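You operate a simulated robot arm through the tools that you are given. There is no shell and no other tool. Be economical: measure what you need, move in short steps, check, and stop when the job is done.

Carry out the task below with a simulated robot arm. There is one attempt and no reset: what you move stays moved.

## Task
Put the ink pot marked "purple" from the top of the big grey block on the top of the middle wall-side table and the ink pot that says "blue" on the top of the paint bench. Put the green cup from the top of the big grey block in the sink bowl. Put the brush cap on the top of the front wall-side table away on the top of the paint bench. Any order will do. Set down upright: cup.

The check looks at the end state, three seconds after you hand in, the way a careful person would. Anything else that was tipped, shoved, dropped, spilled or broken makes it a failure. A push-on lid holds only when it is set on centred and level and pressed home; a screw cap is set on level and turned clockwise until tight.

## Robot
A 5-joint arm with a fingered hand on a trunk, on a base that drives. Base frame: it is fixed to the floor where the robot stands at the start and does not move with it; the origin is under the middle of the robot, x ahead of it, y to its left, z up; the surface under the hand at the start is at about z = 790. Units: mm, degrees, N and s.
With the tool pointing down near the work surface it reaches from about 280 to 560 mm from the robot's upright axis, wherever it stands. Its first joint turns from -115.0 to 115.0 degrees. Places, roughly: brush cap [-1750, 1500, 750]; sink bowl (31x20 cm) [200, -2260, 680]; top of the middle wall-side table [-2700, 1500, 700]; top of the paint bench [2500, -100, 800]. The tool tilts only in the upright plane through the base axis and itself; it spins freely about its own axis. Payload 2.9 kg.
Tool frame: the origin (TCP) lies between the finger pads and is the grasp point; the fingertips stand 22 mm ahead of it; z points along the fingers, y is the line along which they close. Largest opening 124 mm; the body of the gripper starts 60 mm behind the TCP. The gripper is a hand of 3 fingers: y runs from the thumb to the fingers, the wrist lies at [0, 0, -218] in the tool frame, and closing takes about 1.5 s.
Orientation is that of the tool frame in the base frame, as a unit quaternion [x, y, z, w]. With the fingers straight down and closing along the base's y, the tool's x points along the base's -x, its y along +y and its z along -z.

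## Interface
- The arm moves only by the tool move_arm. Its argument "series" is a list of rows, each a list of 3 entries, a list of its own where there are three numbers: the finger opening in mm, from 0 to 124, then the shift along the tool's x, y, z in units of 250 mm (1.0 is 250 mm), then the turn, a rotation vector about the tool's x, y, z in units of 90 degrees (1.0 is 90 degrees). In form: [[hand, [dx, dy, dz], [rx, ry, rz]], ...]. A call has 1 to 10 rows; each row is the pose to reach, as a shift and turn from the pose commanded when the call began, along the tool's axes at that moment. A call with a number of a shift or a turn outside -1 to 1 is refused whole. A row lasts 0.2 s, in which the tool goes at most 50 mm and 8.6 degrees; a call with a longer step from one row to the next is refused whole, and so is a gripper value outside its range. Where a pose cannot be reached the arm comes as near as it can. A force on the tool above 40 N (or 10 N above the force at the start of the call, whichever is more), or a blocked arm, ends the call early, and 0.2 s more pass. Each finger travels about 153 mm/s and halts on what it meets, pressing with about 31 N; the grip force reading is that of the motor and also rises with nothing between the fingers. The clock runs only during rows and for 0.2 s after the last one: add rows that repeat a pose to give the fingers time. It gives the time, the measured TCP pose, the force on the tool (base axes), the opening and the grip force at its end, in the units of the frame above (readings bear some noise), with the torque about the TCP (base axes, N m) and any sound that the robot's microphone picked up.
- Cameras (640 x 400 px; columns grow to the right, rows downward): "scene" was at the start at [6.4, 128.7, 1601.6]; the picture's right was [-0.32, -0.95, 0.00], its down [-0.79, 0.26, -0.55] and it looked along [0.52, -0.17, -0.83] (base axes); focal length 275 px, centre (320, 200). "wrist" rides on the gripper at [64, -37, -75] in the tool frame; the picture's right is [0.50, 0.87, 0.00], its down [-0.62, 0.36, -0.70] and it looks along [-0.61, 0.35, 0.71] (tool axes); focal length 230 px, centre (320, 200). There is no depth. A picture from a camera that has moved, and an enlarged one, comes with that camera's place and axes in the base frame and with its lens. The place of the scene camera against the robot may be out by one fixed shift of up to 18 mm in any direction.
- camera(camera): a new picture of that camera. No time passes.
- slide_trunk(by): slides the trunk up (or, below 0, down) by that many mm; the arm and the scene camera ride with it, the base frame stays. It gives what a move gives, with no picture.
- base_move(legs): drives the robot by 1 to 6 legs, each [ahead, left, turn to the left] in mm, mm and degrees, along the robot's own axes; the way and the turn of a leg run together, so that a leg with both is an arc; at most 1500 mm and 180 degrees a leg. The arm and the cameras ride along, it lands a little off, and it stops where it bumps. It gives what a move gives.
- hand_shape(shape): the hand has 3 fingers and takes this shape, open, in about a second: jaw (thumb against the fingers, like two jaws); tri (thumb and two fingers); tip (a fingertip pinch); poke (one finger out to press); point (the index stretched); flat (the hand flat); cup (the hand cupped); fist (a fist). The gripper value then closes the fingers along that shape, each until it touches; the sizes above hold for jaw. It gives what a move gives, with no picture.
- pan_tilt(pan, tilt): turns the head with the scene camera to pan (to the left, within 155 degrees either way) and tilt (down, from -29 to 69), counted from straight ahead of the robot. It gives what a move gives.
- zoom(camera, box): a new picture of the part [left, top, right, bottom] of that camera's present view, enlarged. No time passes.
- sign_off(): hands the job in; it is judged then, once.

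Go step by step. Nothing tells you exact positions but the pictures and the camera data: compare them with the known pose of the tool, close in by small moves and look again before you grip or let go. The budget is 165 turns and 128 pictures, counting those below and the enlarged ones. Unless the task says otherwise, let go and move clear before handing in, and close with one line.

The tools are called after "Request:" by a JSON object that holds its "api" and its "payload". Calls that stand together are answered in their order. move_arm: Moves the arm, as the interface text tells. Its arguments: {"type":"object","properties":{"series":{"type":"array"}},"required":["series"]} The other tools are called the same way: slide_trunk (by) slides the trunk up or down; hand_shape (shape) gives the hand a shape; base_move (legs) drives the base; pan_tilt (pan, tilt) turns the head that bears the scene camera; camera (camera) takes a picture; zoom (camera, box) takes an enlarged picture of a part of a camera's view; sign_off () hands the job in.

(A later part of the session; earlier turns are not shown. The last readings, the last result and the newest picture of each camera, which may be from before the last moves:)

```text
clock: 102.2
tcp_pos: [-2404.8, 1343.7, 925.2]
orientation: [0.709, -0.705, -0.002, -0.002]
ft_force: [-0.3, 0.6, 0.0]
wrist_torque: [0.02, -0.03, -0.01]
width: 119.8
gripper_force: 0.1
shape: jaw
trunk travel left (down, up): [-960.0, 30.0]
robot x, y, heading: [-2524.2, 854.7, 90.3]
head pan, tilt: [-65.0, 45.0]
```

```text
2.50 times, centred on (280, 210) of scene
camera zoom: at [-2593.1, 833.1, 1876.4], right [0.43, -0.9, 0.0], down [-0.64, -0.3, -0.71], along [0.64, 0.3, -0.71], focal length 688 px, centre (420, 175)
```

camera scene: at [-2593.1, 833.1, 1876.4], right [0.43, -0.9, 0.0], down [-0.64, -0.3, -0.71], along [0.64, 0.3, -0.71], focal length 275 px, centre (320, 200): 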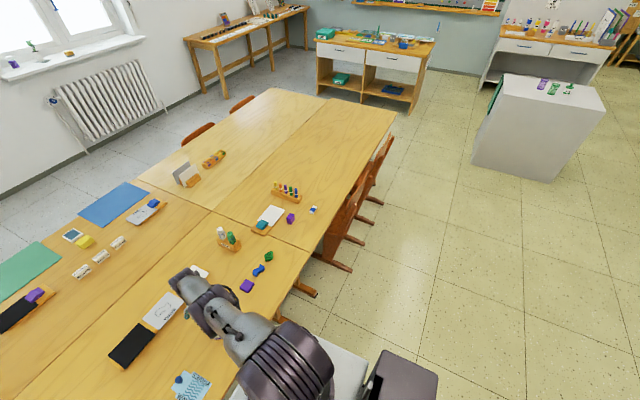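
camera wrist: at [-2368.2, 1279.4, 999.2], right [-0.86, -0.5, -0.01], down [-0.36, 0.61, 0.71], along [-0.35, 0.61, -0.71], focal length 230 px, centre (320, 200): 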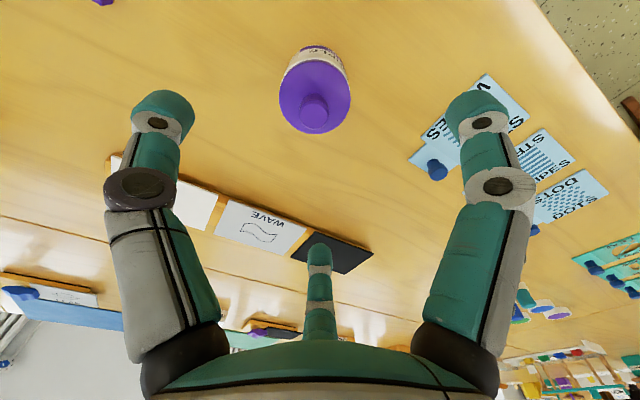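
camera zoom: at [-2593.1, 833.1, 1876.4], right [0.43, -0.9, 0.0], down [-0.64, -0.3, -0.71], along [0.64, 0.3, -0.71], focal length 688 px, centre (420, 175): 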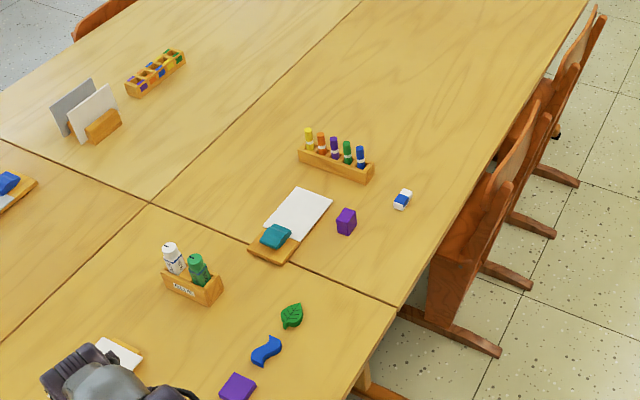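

The purple box-like piece (about (−1775, 1390)) is the likeliest brush cap; the teal block belongs to a repeated decor set. I'll move along the table and inspect from above with the wrist camera.

Request:
{"api": "base_move", "payload": {"legs": [[0, -615, 0], [45, 0, 0]]}}

Request:
{"api": "camera", "payload": {"camera": "wrist"}}

Request:
{"api": "pan_tilt", "payload": {"pan": -20, "tilt": 60}}

Request:
{"api": "camera", "payload": {"camera": "scene"}}

```text
clock: 106.2
tcp_pos: [-1788.2, 1390.7, 926.1]
orientation: [0.71, -0.705, -0.004, -0.005]
ft_force: [0.0, -0.5, 0.2]
wrist_torque: [0.04, -0.02, 0.0]
width: 119.9
gripper_force: 0.0
shape: jaw
trunk travel left (down, up): [-960.0, 30.0]
robot x, y, heading: [-1908.3, 902.2, 90.4]
head pan, tilt: [-65.0, 45.0]
```

```text
92 pictures are left
camera wrist: at [-1750.8, 1324.4, 1000.7], right [-0.86, -0.51, -0.01], down [-0.36, 0.61, 0.71], along [-0.35, 0.61, -0.71], focal length 230 px, centre (320, 200)
```

wrist: 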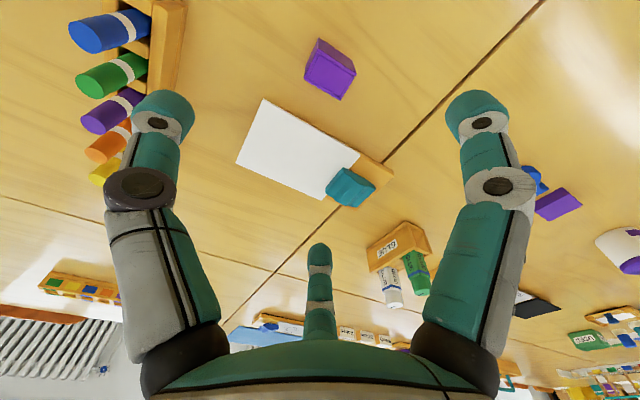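

```text
clock: 107.3
tcp_pos: [-1786.3, 1391.8, 925.1]
orientation: [0.709, -0.705, -0.002, -0.004]
ft_force: [-0.1, 0.7, -0.7]
wrist_torque: [-0.03, 0.02, 0.01]
width: 120.1
gripper_force: 0.1
shape: jaw
trunk travel left (down, up): [-960.0, 30.0]
robot x, y, heading: [-1899.5, 898.0, 90.2]
head pan, tilt: [-20.0, 60.0]
```

```text
91 pictures are left
camera scene: at [-2025.7, 908.1, 1856.9], right [0.94, -0.34, 0.0], down [-0.29, -0.82, -0.5], along [0.17, 0.47, -0.87], focal length 275 px, centre (320, 200)
```

scene: 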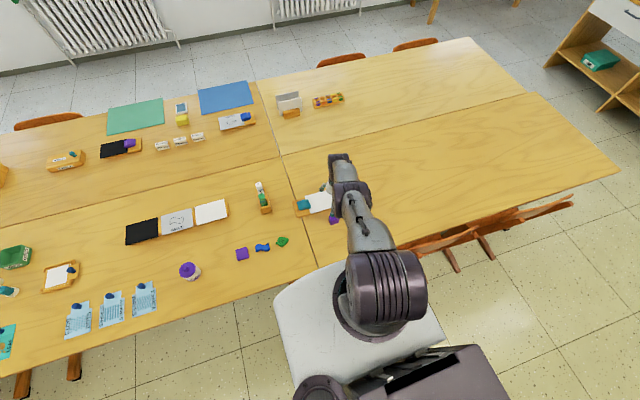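

Request:
{"api": "zoom", "payload": {"camera": "wrist", "box": [220, 20, 400, 220]}}

Request:
{"api": "zoom", "payload": {"camera": "scene", "box": [280, 60, 380, 240]}}

```text
2.00 times, centred on (310, 120) of wrist
camera zoom: at [-1750.5, 1327.1, 999.4], right [-0.86, -0.51, -0.01], down [-0.36, 0.61, 0.71], along [-0.35, 0.61, -0.71], focal length 460 px, centre (340, 360)
```

zoom: 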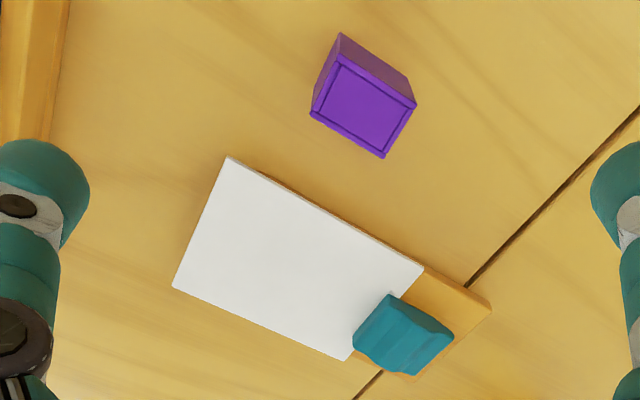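

```text
2.22 times, centred on (330, 150) of scene
camera zoom: at [-2025.7, 908.1, 1856.9], right [0.94, -0.34, 0.0], down [-0.29, -0.82, -0.5], along [0.17, 0.47, -0.87], focal length 612 px, centre (298, 311)
```

zoom: 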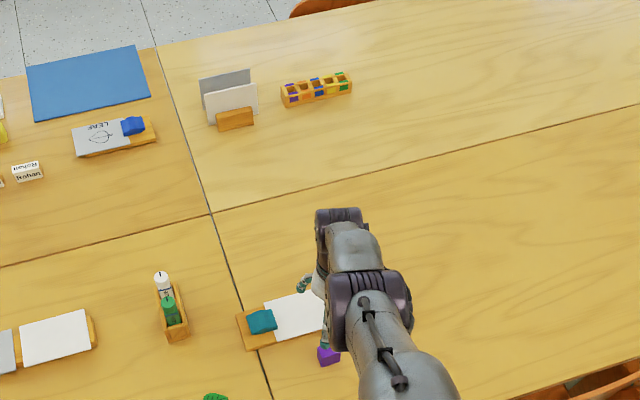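

The purple piece is an axis-aligned capped sleeve (38 × 28 mm, centre about (−1790, 1378)), with a tray edge at y≈1444. The spread fingers might catch the tray, so I'll try the fingertip pinch shape and look.

Request:
{"api": "hand_shape", "payload": {"shape": "tip"}}

Request:
{"api": "camera", "payload": {"camera": "wrist"}}

```text
clock: 108.2
tcp_pos: [-1787.7, 1392.5, 924.3]
orientation: [0.71, -0.705, -0.001, -0.003]
ft_force: [-0.2, -0.6, 0.3]
wrist_torque: [0.02, -0.03, 0.04]
width: 124.0
gripper_force: 0.1
shape: tip
trunk travel left (down, up): [-960.0, 30.0]
robot x, y, heading: [-1900.6, 899.6, 90.4]
head pan, tilt: [-20.0, 60.0]
```

```text
88 pictures are left
camera wrist: at [-1750.5, 1327.3, 999.3], right [-0.86, -0.51, -0.01], down [-0.36, 0.61, 0.71], along [-0.35, 0.61, -0.71], focal length 230 px, centre (320, 200)
```

wrist: 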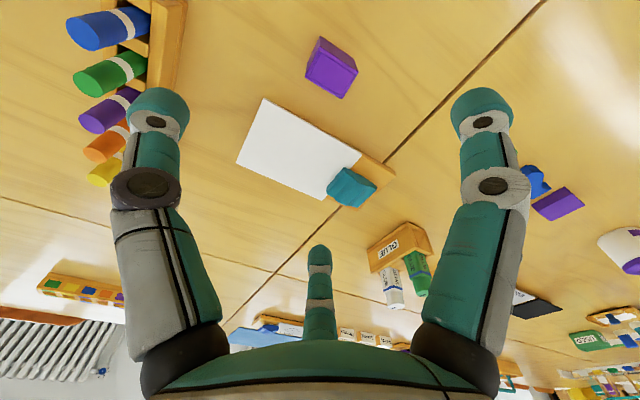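

Request:
{"api": "move_arm", "payload": {"series": [[90, [0, 0, 0], [0, 0, 0]], [60, [0, 0, 0], [0, 0, 0]], [60, [0, 0, 0], [0, 0, 0]]]}}

Request:
{"api": "camera", "payload": {"camera": "wrist"}}

```text
clock: 109.0
tcp_pos: [-1787.4, 1391.6, 924.8]
orientation: [0.709, -0.705, -0.001, -0.003]
ft_force: [-0.1, 1.0, -0.1]
wrist_torque: [0.01, -0.03, -0.01]
width: 60.3
gripper_force: 0.1
shape: tip
trunk travel left (down, up): [-960.0, 30.0]
robot x, y, heading: [-1906.1, 899.7, 90.0]
head pan, tilt: [-20.0, 60.0]
```

```text
87 pictures are left
camera wrist: at [-1750.5, 1327.4, 999.2], right [-0.86, -0.51, -0.01], down [-0.36, 0.61, 0.7], along [-0.35, 0.61, -0.71], focal length 230 px, centre (320, 200)
```

wrist: 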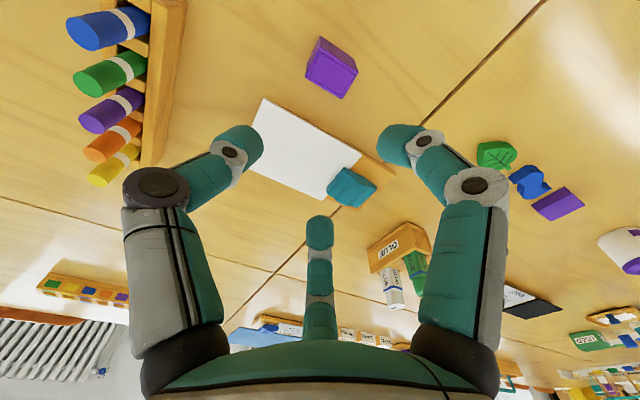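

All shapes close as a symmetric three-finger grip; pre-closing to 70 keeps clear of the tray. I'll go back to jaw, centre over the cap, then descend by the trunk.

Request:
{"api": "hand_shape", "payload": {"shape": "jaw"}}

Request:
{"api": "move_arm", "payload": {"series": [[100, [0.03, 0.01, 0], [0, 0, 0]], [72, [0.054, 0.0104, 0], [0, 0, 0]], [72, [0.054, 0.0104, 0], [0, 0, 0]]]}}

Request:
{"api": "slide_trunk", "payload": {"by": -100}}

Request:
{"api": "camera", "payload": {"camera": "wrist"}}

```text
clock: 109.9
tcp_pos: [-1787.8, 1391.8, 924.8]
orientation: [0.709, -0.705, -0.001, -0.003]
ft_force: [-0.4, -1.6, 1.1]
wrist_torque: [0.0, -0.03, 0.02]
width: 124.0
gripper_force: 0.1
shape: jaw
trunk travel left (down, up): [-960.0, 30.0]
robot x, y, heading: [-1901.8, 899.5, 90.1]
head pan, tilt: [-20.0, 60.0]
```

```text
clock: 110.7
tcp_pos: [-1787.9, 1386.0, 921.0]
orientation: [0.709, -0.705, -0.003, -0.003]
ft_force: [0.0, -0.4, 0.1]
wrist_torque: [-0.02, 0.03, 0.02]
width: 72.9
gripper_force: 0.1
shape: jaw
out of reach, approached as far as the arm can: row 1, 2, 3
trunk travel left (down, up): [-960.0, 30.0]
robot x, y, heading: [-1903.1, 899.9, 90.1]
head pan, tilt: [-20.0, 60.0]
```

```text
clock: 112.0
tcp_pos: [-1786.8, 1385.8, 820.2]
orientation: [0.71, -0.705, -0.002, -0.003]
ft_force: [-0.3, 0.7, 0.1]
wrist_torque: [0.01, -0.03, -0.02]
width: 72.7
gripper_force: 0.0
shape: jaw
trunk travel left (down, up): [-860.0, 130.0]
robot x, y, heading: [-1903.9, 900.8, 90.3]
head pan, tilt: [-20.0, 60.0]
```

```text
86 pictures are left
camera wrist: at [-1750.9, 1321.1, 894.8], right [-0.86, -0.51, 0.0], down [-0.36, 0.61, 0.7], along [-0.35, 0.61, -0.71], focal length 230 px, centre (320, 200)
```

wrist: 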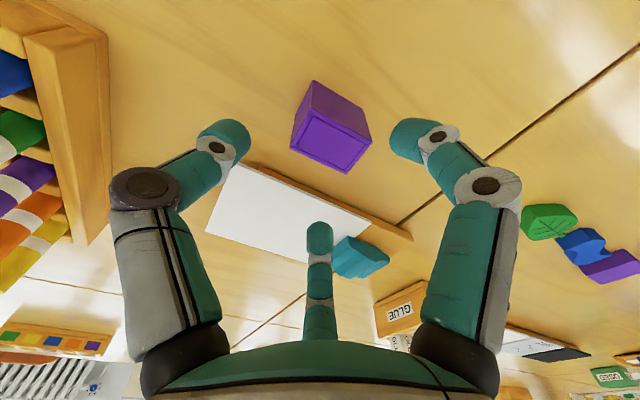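

Cap top is about z≈782, centre (−1789, 1377). The arm is near its low limit, so I'll raise the arm and take the height out of the trunk.

Request:
{"api": "move_arm", "payload": {"series": [[72, [0, 0, -0.16], [0, 0, 0]], [72, [0, 0, -0.32], [0, 0, 0]], [72, [0, 0, -0.4], [0, 0, 0]], [72, [0, 0, -0.4], [0, 0, 0]]]}}

```text
clock: 113.0
tcp_pos: [-1777.2, 1425.4, 899.0]
orientation: [0.71, -0.704, -0.002, -0.002]
ft_force: [-0.2, 0.5, 0.2]
wrist_torque: [0.0, 0.0, 0.03]
width: 72.5
gripper_force: 0.1
shape: jaw
out of reach, approached as far as the arm can: row 1, 2, 3, 4
trunk travel left (down, up): [-860.0, 130.0]
robot x, y, heading: [-1902.5, 900.9, 90.1]
head pan, tilt: [-20.0, 60.0]
```

The arm went outward rather than straight up — odd. I'll query with a zero move to see where the commanded pose stands.

Request:
{"api": "move_arm", "payload": {"series": [[72, [0, 0, 0], [0, 0, 0]], [72, [0, 0, 0], [0, 0, 0]]]}}

```text
clock: 113.6
tcp_pos: [-1776.6, 1424.7, 897.8]
orientation: [0.709, -0.705, -0.001, -0.003]
ft_force: [-0.1, -0.1, 0.7]
wrist_torque: [0.02, 0.01, -0.01]
width: 72.6
gripper_force: 0.1
shape: jaw
trunk travel left (down, up): [-860.0, 130.0]
robot x, y, heading: [-1901.2, 897.9, 90.3]
head pan, tilt: [-20.0, 60.0]
```

Request:
{"api": "move_arm", "payload": {"series": [[72, [0.1, 0.025, 0], [0, 0, 0]], [72, [0.19, 0.05, 0], [0, 0, 0]], [72, [0.19, 0.05, 0], [0, 0, 0]]]}}

Request:
{"api": "camera", "payload": {"camera": "scene"}}

```text
clock: 114.4
tcp_pos: [-1778.7, 1418.5, 881.7]
orientation: [0.709, -0.705, -0.001, -0.002]
ft_force: [-0.1, 0.9, -0.2]
wrist_torque: [-0.02, 0.0, -0.03]
width: 72.7
gripper_force: 0.1
shape: jaw
out of reach, approached as far as the arm can: row 1, 2, 3
trunk travel left (down, up): [-860.0, 130.0]
robot x, y, heading: [-1898.6, 898.2, 90.2]
head pan, tilt: [-20.0, 60.0]
```

```text
85 pictures are left
camera scene: at [-2025.7, 908.7, 1756.9], right [0.94, -0.34, 0.0], down [-0.29, -0.82, -0.5], along [0.17, 0.47, -0.87], focal length 275 px, centre (320, 200)
```

scene: 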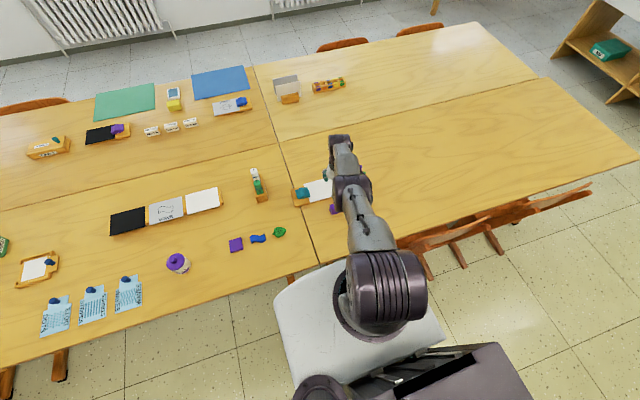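

The arm is riding a joint limit. I'll try going up and outward to free it, then come back in.

Request:
{"api": "move_arm", "payload": {"series": [[72, [-0.04, 0, -0.15], [0, 0, 0]], [72, [-0.08, 0, -0.3], [0, 0, 0]], [72, [-0.08, 0, -0.45], [0, 0, 0]], [72, [-0.08, 0, -0.6], [0, 0, 0]], [72, [-0.08, 0, -0.6], [0, 0, 0]]]}}

Request:
{"api": "move_arm", "payload": {"series": [[72, [0.1, 0, 0], [0, 0, 0]], [72, [0.2, 0, 0], [0, 0, 0]], [72, [0.2, 0, 0], [0, 0, 0]]]}}

```text
clock: 115.6
tcp_pos: [-1774.5, 1460.5, 1026.3]
orientation: [0.709, -0.705, -0.001, -0.002]
ft_force: [-0.1, 0.6, 0.7]
wrist_torque: [-0.01, 0.0, -0.03]
width: 72.4
gripper_force: 0.2
shape: jaw
out of reach, approached as far as the arm can: row 1, 2, 3, 4, 5
trunk travel left (down, up): [-860.0, 130.0]
robot x, y, heading: [-1903.6, 901.5, 90.7]
head pan, tilt: [-20.0, 60.0]
```

```text
clock: 116.4
tcp_pos: [-1763.8, 1456.8, 1021.8]
orientation: [0.709, -0.705, -0.001, -0.003]
ft_force: [-0.5, 0.1, -0.1]
wrist_torque: [0.02, -0.01, -0.01]
width: 72.9
gripper_force: 0.0
shape: jaw
out of reach, approached as far as the arm can: row 1, 2, 3
trunk travel left (down, up): [-860.0, 130.0]
robot x, y, heading: [-1904.8, 897.6, 90.3]
head pan, tilt: [-20.0, 60.0]
```

The arm seems stretched straight (singular). I'll try tilting the tool to break it.

Request:
{"api": "move_arm", "payload": {"series": [[72, [0, 0, 0], [0, 0.09, 0]], [72, [0.1, 0, 0], [0, 0.18, 0]], [72, [0.2, 0, 0], [0, 0.27, 0]], [72, [0.3, 0, 0], [0, 0.27, 0]], [72, [0.4, 0, 0], [0, 0.27, 0]], [72, [0.4, 0, 0], [0, 0.27, 0]]]}}

Request:
{"api": "camera", "payload": {"camera": "scene"}}

```text
clock: 117.8
tcp_pos: [-1808.9, 1369.5, 1022.3]
orientation: [-0.687, 0.697, -0.109, -0.172]
ft_force: [-1.1, 0.2, 0.6]
wrist_torque: [0.0, -0.01, 0.02]
width: 72.4
gripper_force: 0.0
shape: jaw
out of reach, approached as far as the arm can: row 1, 2, 3, 4, 5, 6
trunk travel left (down, up): [-860.0, 130.0]
robot x, y, heading: [-1902.7, 900.5, 90.5]
head pan, tilt: [-20.0, 60.0]
```

```text
84 pictures are left
camera scene: at [-2025.9, 909.1, 1756.9], right [0.94, -0.34, 0.0], down [-0.29, -0.82, -0.5], along [0.17, 0.47, -0.87], focal length 275 px, centre (320, 200)
```

scene: 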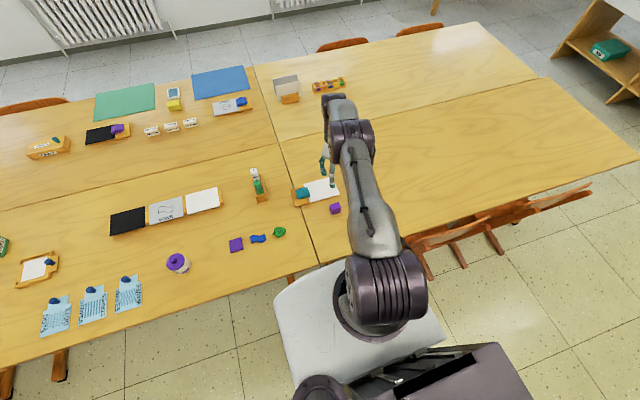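

Still stretched at the wrist. The elbow should fold if the target drops quickly down and inward; the tilted tool axis points just that way, so I'll push along it (staying above z≈880).

Request:
{"api": "move_arm", "payload": {"series": [[72, [0, 0, 0.2], [0, 0, 0]], [72, [0.0, 0, 0.4], [0, 0, 0]], [72, [0.0, 0, 0.56], [0, 0, 0]], [72, [0.0, 0, 0.56], [0, 0, 0]]]}}

Request:
{"api": "camera", "payload": {"camera": "scene"}}

```text
clock: 118.8
tcp_pos: [-1821.4, 1316.0, 892.0]
orientation: [-0.689, 0.696, -0.109, -0.171]
ft_force: [-0.9, -0.6, 0.7]
wrist_torque: [0.0, -0.04, 0.01]
width: 72.5
gripper_force: 0.0
shape: jaw
trunk travel left (down, up): [-860.0, 130.0]
robot x, y, heading: [-1901.7, 898.8, 90.5]
head pan, tilt: [-20.0, 60.0]
```

```text
83 pictures are left
camera scene: at [-2025.8, 908.6, 1756.9], right [0.94, -0.34, 0.0], down [-0.29, -0.82, -0.5], along [0.17, 0.47, -0.87], focal length 275 px, centre (320, 200)
```

scene: 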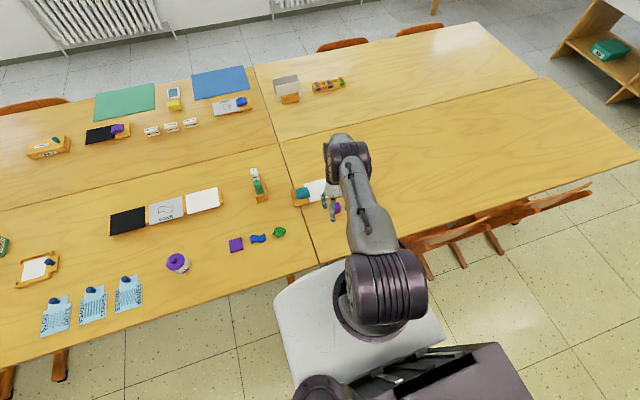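

Freed. Now straightening the tool vertical over the cap at z≈870.

Request:
{"api": "move_arm", "payload": {"series": [[72, [-0.086, -0.043, -0.008], [0.0187, -0.0847, -0.0022]], [72, [-0.172, -0.085, -0.017], [0.0375, -0.169, -0.0043]], [72, [-0.258, -0.128, -0.025], [0.0562, -0.254, -0.0065]], [72, [-0.258, -0.128, -0.025], [0.0562, -0.254, -0.0065]]]}}

Request:
{"api": "camera", "payload": {"camera": "wrist"}}

```text
clock: 119.8
tcp_pos: [-1789.7, 1377.6, 871.3]
orientation: [-0.706, 0.708, 0.0, 0.001]
ft_force: [0.0, 0.3, 0.7]
wrist_torque: [0.0, -0.02, 0.01]
width: 72.4
gripper_force: 0.0
shape: jaw
trunk travel left (down, up): [-860.0, 130.0]
robot x, y, heading: [-1904.9, 901.4, 90.4]
head pan, tilt: [-20.0, 60.0]
```

```text
82 pictures are left
camera wrist: at [-1752.4, 1312.5, 946.3], right [-0.87, -0.5, 0.0], down [-0.35, 0.62, 0.7], along [-0.35, 0.61, -0.71], focal length 230 px, centre (320, 200)
```

wrist: 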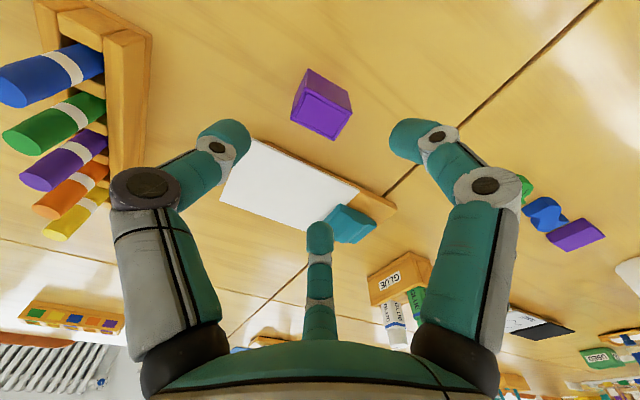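

Vertical and centred. Lowering by the trunk with a check.

Request:
{"api": "slide_trunk", "payload": {"by": -65}}

Request:
{"api": "camera", "payload": {"camera": "wrist"}}

```text
clock: 120.8
tcp_pos: [-1788.7, 1376.0, 807.0]
orientation: [-0.706, 0.708, 0.0, 0.0]
ft_force: [0.1, 0.5, -0.7]
wrist_torque: [-0.02, 0.01, -0.02]
width: 72.5
gripper_force: 0.1
shape: jaw
trunk travel left (down, up): [-795.0, 195.0]
robot x, y, heading: [-1903.6, 902.0, 90.4]
head pan, tilt: [-20.0, 60.0]
```

```text
81 pictures are left
camera wrist: at [-1752.5, 1312.4, 881.4], right [-0.87, -0.5, 0.0], down [-0.35, 0.62, 0.7], along [-0.35, 0.61, -0.71], focal length 230 px, centre (320, 200)
```

wrist: 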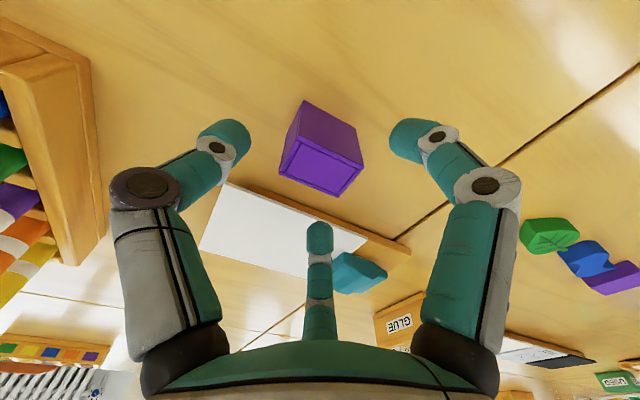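

Centred on the cap. Lowering 36 mm more and closing.

Request:
{"api": "slide_trunk", "payload": {"by": -36}}

Request:
{"api": "move_arm", "payload": {"series": [[60, [0, 0, 0], [0, 0, 0]], [45, [0, 0, 0], [0, 0, 0]], [30, [0, 0, 0], [0, 0, 0]], [20, [0, 0, 0], [0, 0, 0]], [20, [0, 0, 0], [0, 0, 0]], [20, [0, 0, 0], [0, 0, 0]]]}}

Request:
{"api": "camera", "payload": {"camera": "wrist"}}

```text
clock: 121.7
tcp_pos: [-1789.7, 1376.4, 769.7]
orientation: [-0.706, 0.709, 0.0, 0.001]
ft_force: [-0.3, -0.5, -0.4]
wrist_torque: [0.03, -0.01, 0.02]
width: 72.5
gripper_force: 0.0
shape: jaw
trunk travel left (down, up): [-759.0, 231.0]
robot x, y, heading: [-1906.5, 899.9, 90.3]
head pan, tilt: [-20.0, 60.0]
```

```text
clock: 123.0
tcp_pos: [-1788.6, 1376.8, 770.6]
orientation: [-0.706, 0.708, 0.0, 0.001]
ft_force: [-0.4, 0.1, 0.5]
wrist_torque: [0.01, 0.01, 0.0]
width: 24.1
gripper_force: 30.9
shape: jaw
trunk travel left (down, up): [-759.0, 231.0]
robot x, y, heading: [-1905.4, 901.2, 90.4]
head pan, tilt: [-20.0, 60.0]
```

```text
80 pictures are left
camera wrist: at [-1752.5, 1312.4, 845.4], right [-0.87, -0.5, 0.0], down [-0.35, 0.62, 0.7], along [-0.35, 0.61, -0.71], focal length 230 px, centre (320, 200)
```

wrist: 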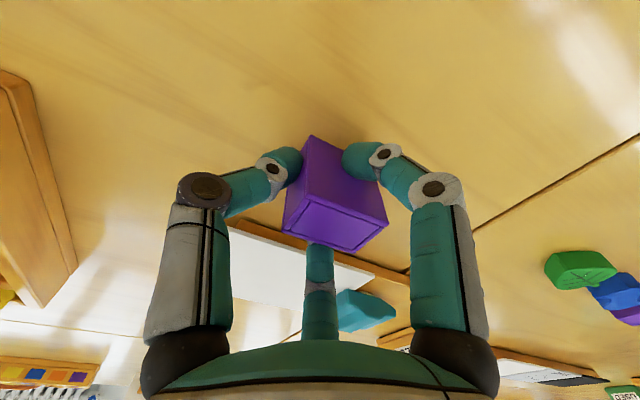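

Gripped. Lifting by the trunk and checking the hold.

Request:
{"api": "slide_trunk", "payload": {"by": 40}}

Request:
{"api": "camera", "payload": {"camera": "wrist"}}

```text
clock: 123.9
tcp_pos: [-1788.9, 1376.7, 810.5]
orientation: [-0.706, 0.708, 0.0, 0.001]
ft_force: [0.5, -0.6, 0.4]
wrist_torque: [-0.01, 0.0, 0.02]
width: 24.1
gripper_force: 31.1
shape: jaw
trunk travel left (down, up): [-799.0, 191.0]
robot x, y, heading: [-1904.2, 899.0, 90.4]
head pan, tilt: [-20.0, 60.0]
```

```text
79 pictures are left
camera wrist: at [-1752.5, 1312.5, 885.3], right [-0.87, -0.5, 0.0], down [-0.35, 0.62, 0.7], along [-0.35, 0.61, -0.71], focal length 230 px, centre (320, 200)
```

wrist: 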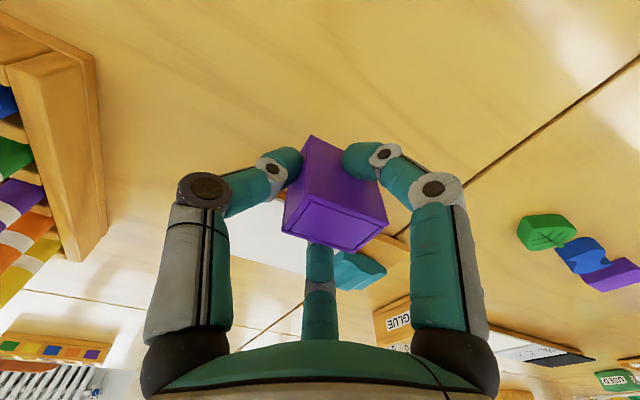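

Held firmly. Raising and driving back to the paint bench by the clear route.

Request:
{"api": "slide_trunk", "payload": {"by": 180}}

Request:
{"api": "base_move", "payload": {"legs": [[-700, 0, 0], [0, 0, -90], [1200, -960, 0], [1500, 0, 0], [1000, 0, 0], [0, 450, 0]]}}

Request:
{"api": "pan_tilt", "payload": {"pan": 0, "tilt": 40}}

Request:
{"api": "camera", "payload": {"camera": "scene"}}

```text
clock: 125.9
tcp_pos: [-1790.0, 1376.5, 990.0]
orientation: [-0.706, 0.709, 0.0, 0.001]
ft_force: [-0.6, 0.5, -0.2]
wrist_torque: [-0.01, 0.01, 0.02]
width: 24.2
gripper_force: 31.0
shape: jaw
trunk travel left (down, up): [-978.0, 11.0]
robot x, y, heading: [-1902.4, 898.6, 90.7]
head pan, tilt: [-20.0, 60.0]
```

```text
refused: leg 3 is longer than a leg can be; nothing moved
```

```text
clock: 126.7
tcp_pos: [-1788.5, 1377.1, 990.6]
orientation: [-0.706, 0.708, 0.001, 0.0]
ft_force: [0.4, 0.3, 0.7]
wrist_torque: [-0.01, 0.02, -0.01]
width: 24.2
gripper_force: 30.9
shape: jaw
trunk travel left (down, up): [-978.0, 11.0]
robot x, y, heading: [-1901.3, 900.3, 90.2]
head pan, tilt: [0.0, 40.0]
```

```text
78 pictures are left
camera scene: at [-2048.5, 930.8, 1902.6], right [1.0, 0.01, 0.0], down [0.0, -0.64, -0.77], along [0.0, 0.77, -0.64], focal length 275 px, centre (320, 200)
```

scene: 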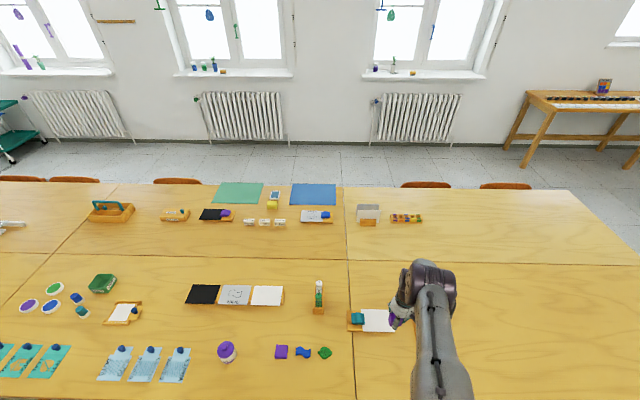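

A leg was too long; I'll split it.

Request:
{"api": "base_move", "payload": {"legs": [[-900, 0, 0], [0, 0, -90], [1100, -760, 0], [1400, 0, 0], [1200, 0, 0], [0, 450, 0]]}}

Request:
{"api": "camera", "payload": {"camera": "scene"}}

```text
clock: 156.2
tcp_pos: [2293.2, -350.4, 989.4]
orientation: [-0.001, 1.0, 0.0, 0.0]
ft_force: [0.2, 0.0, 1.5]
wrist_torque: [-0.02, 0.0, -0.02]
width: 24.0
gripper_force: 31.1
shape: jaw
trunk travel left (down, up): [-978.0, 11.0]
robot x, y, heading: [1815.7, -241.2, 0.7]
head pan, tilt: [0.0, 40.0]
```

```text
77 pictures are left
camera scene: at [1839.0, -89.2, 1902.7], right [0.01, -1.0, 0.0], down [-0.64, -0.01, -0.77], along [0.77, 0.01, -0.64], focal length 275 px, centre (320, 200)
```

scene: 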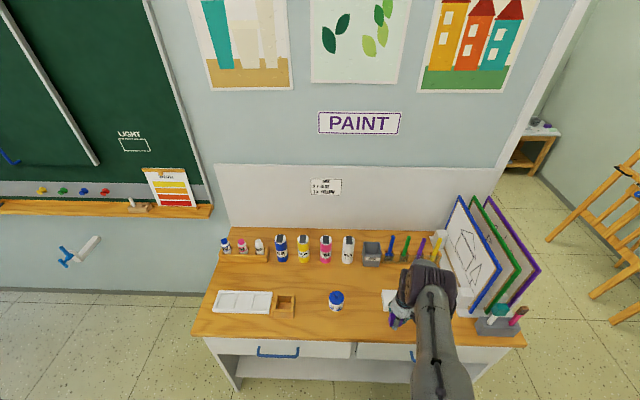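

The blue pot stands well; the gap between it and the white sheet (y −190…−360) suits the cap. Moving over (2440, −272).

Request:
{"api": "base_move", "payload": {"legs": [[142, 77, 0]]}}

Request:
{"api": "slide_trunk", "payload": {"by": -110}}

Request:
{"api": "camera", "payload": {"camera": "wrist"}}

Request:
{"api": "camera", "payload": {"camera": "scene"}}

```text
clock: 157.6
tcp_pos: [2430.4, -273.4, 990.7]
orientation: [-0.002, 1.0, 0.001, 0.0]
ft_force: [0.0, 0.6, 0.8]
wrist_torque: [0.01, -0.05, 0.01]
width: 23.9
gripper_force: 30.9
shape: jaw
trunk travel left (down, up): [-978.0, 11.0]
robot x, y, heading: [1957.6, -158.5, 0.6]
head pan, tilt: [0.0, 40.0]
```

```text
clock: 159.1
tcp_pos: [2432.8, -272.0, 880.5]
orientation: [-0.002, 1.0, 0.0, 0.001]
ft_force: [0.3, 0.0, 0.5]
wrist_torque: [0.0, 0.0, 0.01]
width: 23.7
gripper_force: 31.3
shape: jaw
trunk travel left (down, up): [-868.0, 121.0]
robot x, y, heading: [1956.9, -162.9, 0.8]
head pan, tilt: [0.0, 40.0]
```

```text
76 pictures are left
camera wrist: at [2368.4, -310.5, 955.4], right [-0.5, 0.86, 0.0], down [0.62, 0.36, 0.7], along [0.61, 0.35, -0.71], focal length 230 px, centre (320, 200)
```

wrist: 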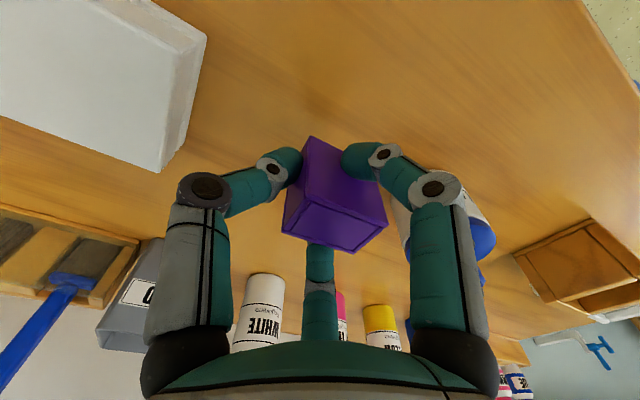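

```text
75 pictures are left
camera scene: at [1977.7, -10.6, 1792.7], right [0.01, -1.0, 0.0], down [-0.64, -0.01, -0.77], along [0.77, 0.01, -0.64], focal length 275 px, centre (320, 200)
```

scene: 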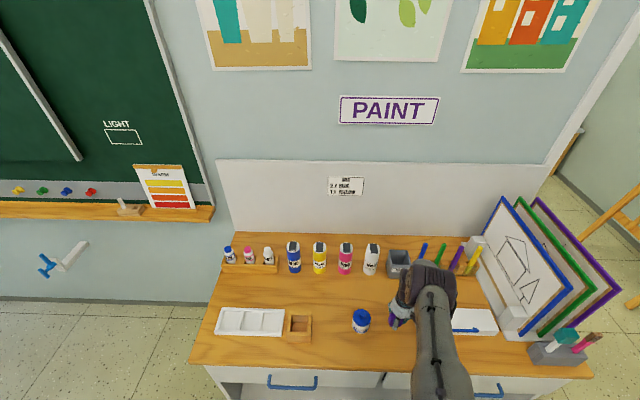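

Clear on both sides. Lowering to just above contact, then in small steps.

Request:
{"api": "slide_trunk", "payload": {"by": -43}}

Request:
{"api": "slide_trunk", "payload": {"by": -3}}

Request:
{"api": "slide_trunk", "payload": {"by": -2}}

```text
clock: 159.9
tcp_pos: [2431.7, -273.4, 836.7]
orientation: [-0.002, 1.0, 0.0, 0.001]
ft_force: [0.3, -0.1, 0.8]
wrist_torque: [-0.01, 0.01, 0.01]
width: 24.0
gripper_force: 31.6
shape: jaw
trunk travel left (down, up): [-826.0, 164.0]
robot x, y, heading: [1958.7, -161.3, 0.4]
head pan, tilt: [0.0, 40.0]
```

```text
clock: 160.4
tcp_pos: [2432.0, -273.4, 834.0]
orientation: [-0.002, 1.0, 0.0, 0.0]
ft_force: [0.3, 0.9, -0.7]
wrist_torque: [0.03, 0.03, 0.0]
width: 23.8
gripper_force: 30.8
shape: jaw
trunk travel left (down, up): [-822.0, 167.0]
robot x, y, heading: [1954.7, -161.3, 0.7]
head pan, tilt: [0.0, 40.0]
```

```text
clock: 160.9
tcp_pos: [2432.7, -272.9, 832.8]
orientation: [-0.001, 1.0, 0.0, 0.001]
ft_force: [-1.0, 0.3, -0.3]
wrist_torque: [0.0, -0.05, 0.01]
width: 23.8
gripper_force: 30.7
shape: jaw
trunk travel left (down, up): [-820.0, 169.0]
robot x, y, heading: [1957.3, -162.3, 1.0]
head pan, tilt: [0.0, 40.0]
```

Request:
{"api": "slide_trunk", "payload": {"by": -2}}

Request:
{"api": "slide_trunk", "payload": {"by": -2}}

Request:
{"api": "zoom", "payload": {"camera": "wrist", "box": [240, 100, 420, 260]}}

```text
clock: 161.5
tcp_pos: [2431.5, -272.2, 829.7]
orientation: [-0.003, 1.0, 0.0, 0.001]
ft_force: [0.4, 0.1, 0.3]
wrist_torque: [0.02, -0.01, -0.02]
width: 23.9
gripper_force: 30.9
shape: jaw
trunk travel left (down, up): [-818.0, 172.0]
robot x, y, heading: [1951.1, -161.8, 0.9]
head pan, tilt: [0.0, 40.0]
```

```text
clock: 162.0
tcp_pos: [2433.1, -272.7, 828.3]
orientation: [-0.002, 1.0, 0.0, 0.002]
ft_force: [0.3, -0.9, 5.6]
wrist_torque: [0.07, 0.02, 0.0]
width: 24.0
gripper_force: 31.1
shape: jaw
trunk travel left (down, up): [-816.0, 174.0]
robot x, y, heading: [1957.1, -158.4, 0.9]
head pan, tilt: [0.0, 40.0]
```

```text
2.50 times, centred on (330, 180) of wrist
camera zoom: at [2368.3, -310.5, 903.8], right [-0.5, 0.86, 0.0], down [0.61, 0.36, 0.7], along [0.61, 0.35, -0.71], focal length 575 px, centre (295, 250)
```

zoom: 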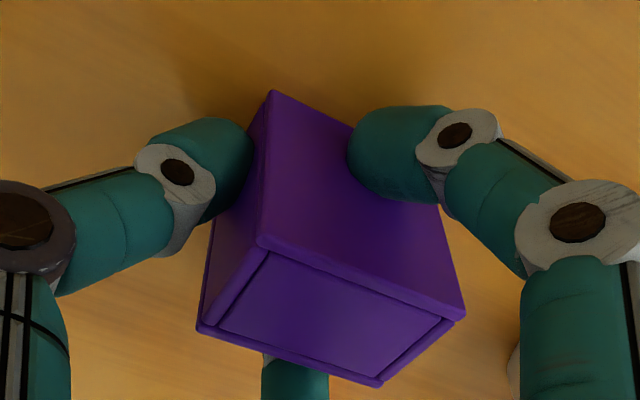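

Contact with the bench. Opening a little and raising clear.

Request:
{"api": "move_arm", "payload": {"series": [[26, [0, 0, 0], [0, 0, 0]], [32, [0, 0, 0], [0, 0, 0]], [50, [0, 0, 0], [0, 0, 0]], [72, [0, 0, 0], [0, 0, 0]], [72, [0, 0, 0], [0, 0, 0]]]}}

Request:
{"api": "slide_trunk", "payload": {"by": 140}}

Request:
{"api": "camera", "payload": {"camera": "wrist"}}

Request:
{"api": "zoom", "payload": {"camera": "wrist", "box": [240, 40, 440, 180]}}

```text
clock: 163.2
tcp_pos: [2432.5, -272.9, 827.5]
orientation: [-0.002, 1.0, 0.001, 0.001]
ft_force: [-0.6, 0.5, 0.1]
wrist_torque: [-0.02, 0.01, 0.0]
width: 71.4
gripper_force: 0.0
shape: jaw
trunk travel left (down, up): [-816.0, 174.0]
robot x, y, heading: [1960.3, -163.9, 0.6]
head pan, tilt: [0.0, 40.0]
```

```text
clock: 164.9
tcp_pos: [2433.0, -273.1, 969.6]
orientation: [-0.002, 1.0, 0.0, 0.0]
ft_force: [0.0, -0.9, 0.5]
wrist_torque: [0.0, -0.03, 0.01]
width: 71.4
gripper_force: 0.2
shape: jaw
trunk travel left (down, up): [-956.0, 33.0]
robot x, y, heading: [1954.9, -164.1, 1.0]
head pan, tilt: [0.0, 40.0]
```

```text
73 pictures are left
camera wrist: at [2368.5, -310.4, 1043.3], right [-0.5, 0.86, 0.0], down [0.62, 0.36, 0.7], along [0.61, 0.35, -0.71], focal length 230 px, centre (320, 200)
```

wrist: 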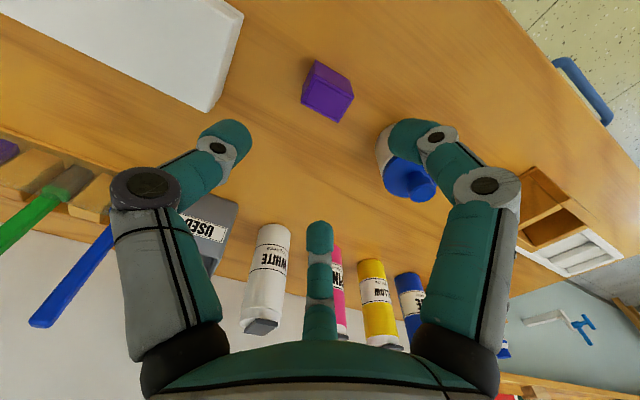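

```text
2.86 times, centred on (340, 110) of wrist
camera zoom: at [2368.5, -310.4, 1043.3], right [-0.5, 0.86, 0.0], down [0.62, 0.36, 0.7], along [0.61, 0.35, -0.71], focal length 657 px, centre (263, 457)
```

zoom: 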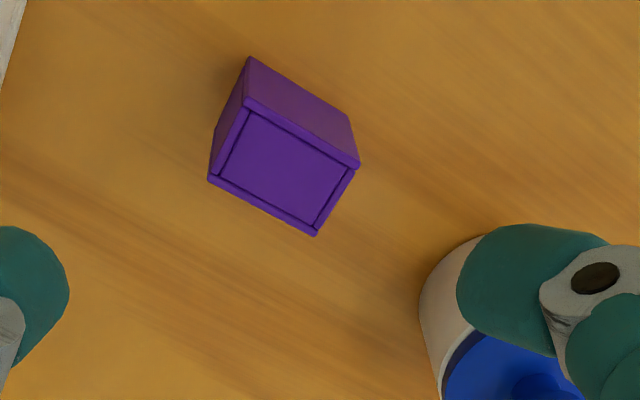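

The cap stands on the bench; it's indeed a walled sleeve. Next the green cup: I'll drive back round the block to its front side.

Request:
{"api": "base_move", "payload": {"legs": [[-300, 0, 0], [0, -600, 0], [-1500, 0, 0], [-540, 0, 0], [0, 850, 0], [290, 0, 0]]}}

Request:
{"api": "move_arm", "payload": {"series": [[100, [0, 0, 0], [0, 0, 0]], [124, [0, 0, 0], [0, 0, 0]], [124, [0, 0, 0], [0, 0, 0]]]}}

Request:
{"api": "camera", "payload": {"camera": "wrist"}}

```text
clock: 185.4
tcp_pos: [376.0, -44.1, 968.7]
orientation: [0.005, 1.0, 0.001, 0.0]
ft_force: [-0.4, -0.3, 0.0]
wrist_torque: [0.0, -0.02, 0.03]
width: 71.5
gripper_force: 0.1
shape: jaw
trunk travel left (down, up): [-956.0, 33.0]
robot x, y, heading: [-99.5, 75.2, 0.1]
head pan, tilt: [0.0, 40.0]
```

```text
clock: 186.2
tcp_pos: [377.0, -42.5, 968.3]
orientation: [0.005, 1.0, 0.0, 0.001]
ft_force: [-0.7, -0.2, -1.1]
wrist_torque: [-0.01, -0.01, -0.01]
width: 124.1
gripper_force: 0.0
shape: jaw
trunk travel left (down, up): [-956.0, 33.0]
robot x, y, heading: [-101.2, 74.9, -0.2]
head pan, tilt: [0.0, 40.0]
```

```text
71 pictures are left
camera wrist: at [312.6, -79.0, 1043.2], right [-0.49, 0.87, 0.0], down [0.62, 0.35, 0.7], along [0.61, 0.34, -0.71], focal length 230 px, centre (320, 200)
```

wrist: 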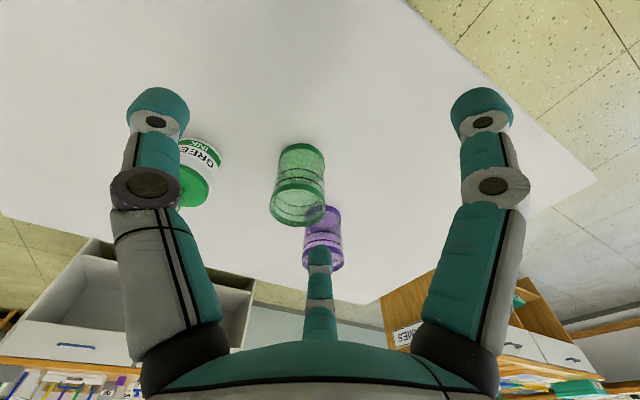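

Green cup is at about (470, −18), 90 mm high; the purple cup is close by at (555, 62). I'll drive 95 mm closer and spin the hand 60° so that the gap between the fingers faces the purple cup.

Request:
{"api": "base_move", "payload": {"legs": [[95, 22, 0]]}}

Request:
{"api": "move_arm", "payload": {"series": [[124, [0, 0, 0], [0, 0, -0.083]], [124, [0, 0, 0], [0, 0, -0.167]], [124, [0, 0, 0], [0, 0, -0.25]], [124, [0, 0, 0], [0, 0, -0.333]], [124, [0, 0, 0], [0, 0, -0.417]], [124, [0, 0, 0], [0, 0, -0.5]], [124, [0, 0, 0], [0, 0, -0.583]], [124, [0, 0, 0], [0, 0, -0.667]], [124, [0, 0, 0], [0, 0, -0.667]]]}}

Request:
{"api": "camera", "payload": {"camera": "wrist"}}

```text
clock: 187.3
tcp_pos: [472.4, -19.6, 968.5]
orientation: [0.006, 1.0, -0.001, 0.001]
ft_force: [-0.4, -0.1, -0.6]
wrist_torque: [-0.02, 0.0, -0.02]
width: 123.9
gripper_force: 0.1
shape: jaw
trunk travel left (down, up): [-956.0, 33.0]
robot x, y, heading: [-3.5, 95.6, 0.0]
head pan, tilt: [0.0, 40.0]
```

```text
clock: 189.3
tcp_pos: [470.9, -20.3, 968.9]
orientation: [-0.495, 0.869, -0.001, 0.0]
ft_force: [-1.0, 0.2, -0.7]
wrist_torque: [-0.04, -0.02, -0.01]
width: 124.1
gripper_force: 0.1
shape: jaw
trunk travel left (down, up): [-956.0, 33.0]
robot x, y, heading: [-4.8, 96.8, 0.3]
head pan, tilt: [0.0, 40.0]
```

```text
70 pictures are left
camera wrist: at [470.4, -95.2, 1043.5], right [-1.0, 0.01, 0.0], down [0.01, 0.71, 0.7], along [0.01, 0.7, -0.71], focal length 230 px, centre (320, 200)
```

wrist: 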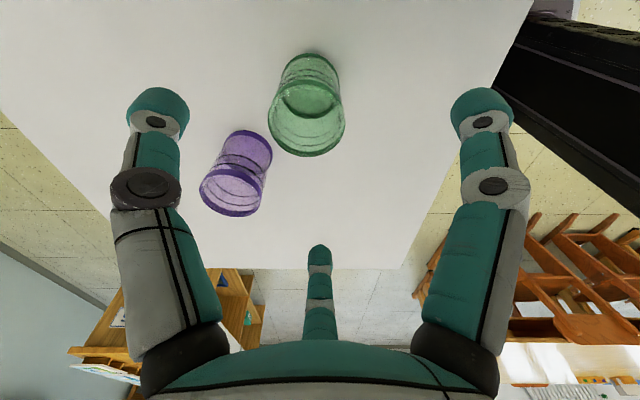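

Request:
{"api": "zoom", "payload": {"camera": "wrist", "box": [190, 40, 390, 220]}}

```text
2.22 times, centred on (290, 130) of wrist
camera zoom: at [470.4, -95.2, 1043.5], right [-1.0, 0.01, 0.0], down [0.01, 0.71, 0.7], along [0.01, 0.7, -0.71], focal length 511 px, centre (387, 356)
```

zoom: 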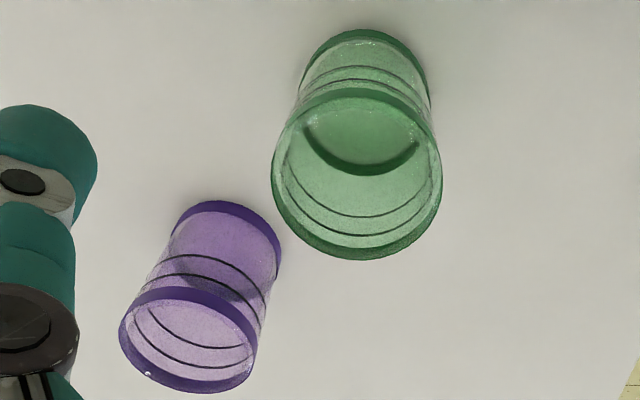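

The cup is empty, at about (481, −20), Ø57. Centring, then lowering by the trunk.

Request:
{"api": "move_arm", "payload": {"series": [[110, [-0.02, -0.034, 0], [0, 0, 0]], [104, [-0.02, -0.034, 0], [0, 0, 0]]]}}

Request:
{"api": "slide_trunk", "payload": {"by": -75}}

Request:
{"api": "camera", "payload": {"camera": "wrist"}}

```text
clock: 189.9
tcp_pos: [480.5, -21.1, 969.0]
orientation: [-0.495, 0.869, 0.0, 0.0]
ft_force: [0.4, -0.4, -0.1]
wrist_torque: [0.01, -0.01, 0.01]
width: 104.1
gripper_force: 0.1
shape: jaw
trunk travel left (down, up): [-956.0, 33.0]
robot x, y, heading: [-2.8, 95.8, -0.1]
head pan, tilt: [0.0, 40.0]
```

```text
clock: 191.1
tcp_pos: [480.7, -20.8, 893.0]
orientation: [-0.495, 0.869, -0.001, 0.001]
ft_force: [0.0, 0.8, 0.7]
wrist_torque: [-0.01, 0.01, 0.01]
width: 104.0
gripper_force: 0.0
shape: jaw
trunk travel left (down, up): [-882.0, 108.0]
robot x, y, heading: [-2.9, 95.8, -0.3]
head pan, tilt: [0.0, 40.0]
```

```text
68 pictures are left
camera wrist: at [480.1, -95.2, 968.4], right [-1.0, 0.01, 0.0], down [0.01, 0.71, 0.7], along [0.01, 0.7, -0.71], focal length 230 px, centre (320, 200)
```

wrist: 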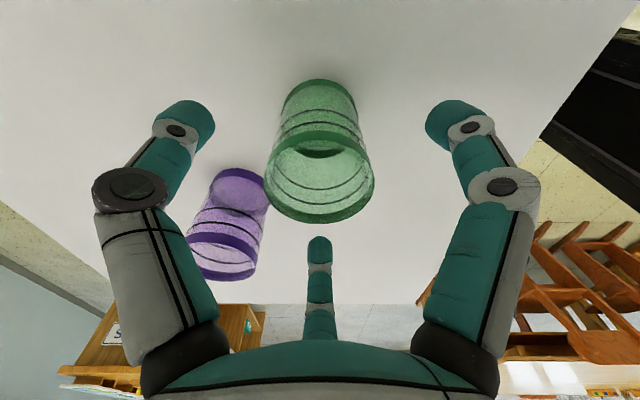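

Well centred. Lowering the last 55 mm and closing gently.

Request:
{"api": "slide_trunk", "payload": {"by": -55}}

Request:
{"api": "move_arm", "payload": {"series": [[90, [0, 0, 0], [0, 0, 0]], [70, [0, 0, 0], [0, 0, 0]], [55, [0, 0, 0], [0, 0, 0]], [44, [0, 0, 0], [0, 0, 0]], [40, [0, 0, 0], [0, 0, 0]], [40, [0, 0, 0], [0, 0, 0]]]}}

Request:
{"api": "camera", "payload": {"camera": "wrist"}}

```text
clock: 192.0
tcp_pos: [480.9, -21.0, 837.8]
orientation: [-0.494, 0.87, 0.0, 0.001]
ft_force: [0.1, -0.3, -0.4]
wrist_torque: [-0.03, 0.0, 0.01]
width: 104.3
gripper_force: 0.2
shape: jaw
trunk travel left (down, up): [-826.0, 163.0]
robot x, y, heading: [-6.9, 100.4, 0.1]
head pan, tilt: [0.0, 40.0]
```

```text
clock: 193.4
tcp_pos: [481.1, -20.7, 839.2]
orientation: [-0.495, 0.869, -0.001, 0.0]
ft_force: [0.1, -0.2, -0.2]
wrist_torque: [0.03, 0.0, 0.02]
width: 49.9
gripper_force: 30.7
shape: jaw
trunk travel left (down, up): [-826.0, 163.0]
robot x, y, heading: [-2.5, 94.1, -0.3]
head pan, tilt: [0.0, 40.0]
```

```text
67 pictures are left
camera wrist: at [480.2, -95.2, 913.3], right [-1.0, 0.01, 0.0], down [0.01, 0.71, 0.7], along [0.01, 0.7, -0.71], focal length 230 px, centre (320, 200)
```

wrist: 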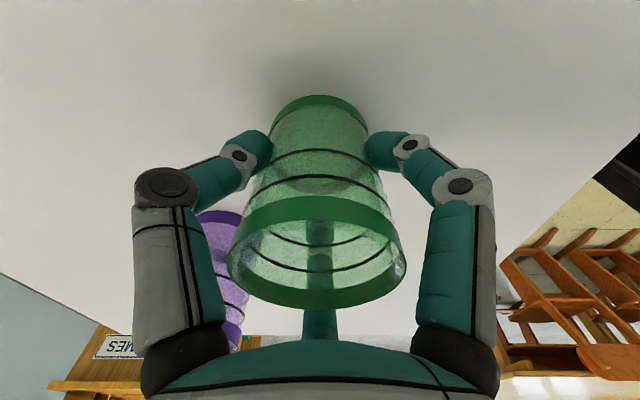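

Gripped at 50 mm. Lifting, backing off and turning toward the sink to look.

Request:
{"api": "slide_trunk", "payload": {"by": 155}}

Request:
{"api": "base_move", "payload": {"legs": [[-250, 0, 0], [0, 0, -90], [950, 0, 0], [0, 450, 0]]}}

Request:
{"api": "pan_tilt", "payload": {"pan": 0, "tilt": 35}}

Request:
{"api": "camera", "payload": {"camera": "scene"}}

```text
clock: 195.2
tcp_pos: [482.1, -20.0, 993.7]
orientation: [-0.495, 0.869, 0.0, 0.0]
ft_force: [0.1, -0.1, -0.1]
wrist_torque: [-0.02, 0.01, -0.01]
width: 50.0
gripper_force: 31.3
shape: jaw
trunk travel left (down, up): [-982.0, 8.0]
robot x, y, heading: [-3.0, 98.4, -0.1]
head pan, tilt: [0.0, 40.0]
```

```text
clock: 207.8
tcp_pos: [63.8, -1346.8, 992.9]
orientation: [0.27, 0.963, 0.0, 0.0]
ft_force: [-0.6, -1.2, -0.3]
wrist_torque: [0.0, -0.02, -0.01]
width: 49.7
gripper_force: 31.1
shape: jaw
trunk travel left (down, up): [-982.0, 8.0]
robot x, y, heading: [187.9, -863.8, -90.9]
head pan, tilt: [0.0, 40.0]
```

```text
clock: 208.4
tcp_pos: [65.2, -1347.4, 992.5]
orientation: [0.269, 0.963, 0.0, 0.0]
ft_force: [-0.2, 0.0, 0.0]
wrist_torque: [0.0, 0.01, 0.02]
width: 49.7
gripper_force: 30.5
shape: jaw
trunk travel left (down, up): [-982.0, 8.0]
robot x, y, heading: [188.9, -861.1, -90.6]
head pan, tilt: [0.0, 35.0]
```

```text
66 pictures are left
camera scene: at [332.6, -886.5, 1913.1], right [-1.0, 0.01, 0.0], down [0.01, 0.57, -0.82], along [-0.01, -0.82, -0.57], focal length 275 px, centre (320, 200)
```

scene: 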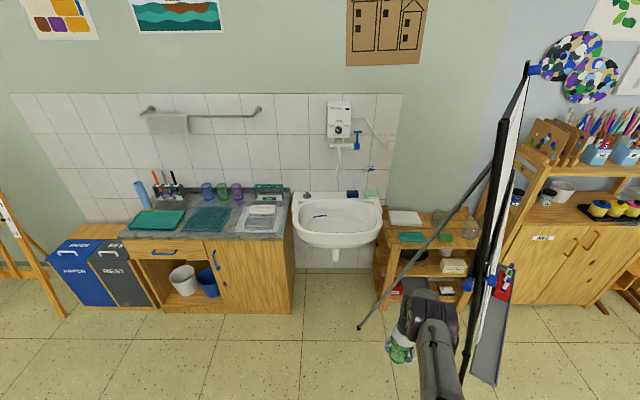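

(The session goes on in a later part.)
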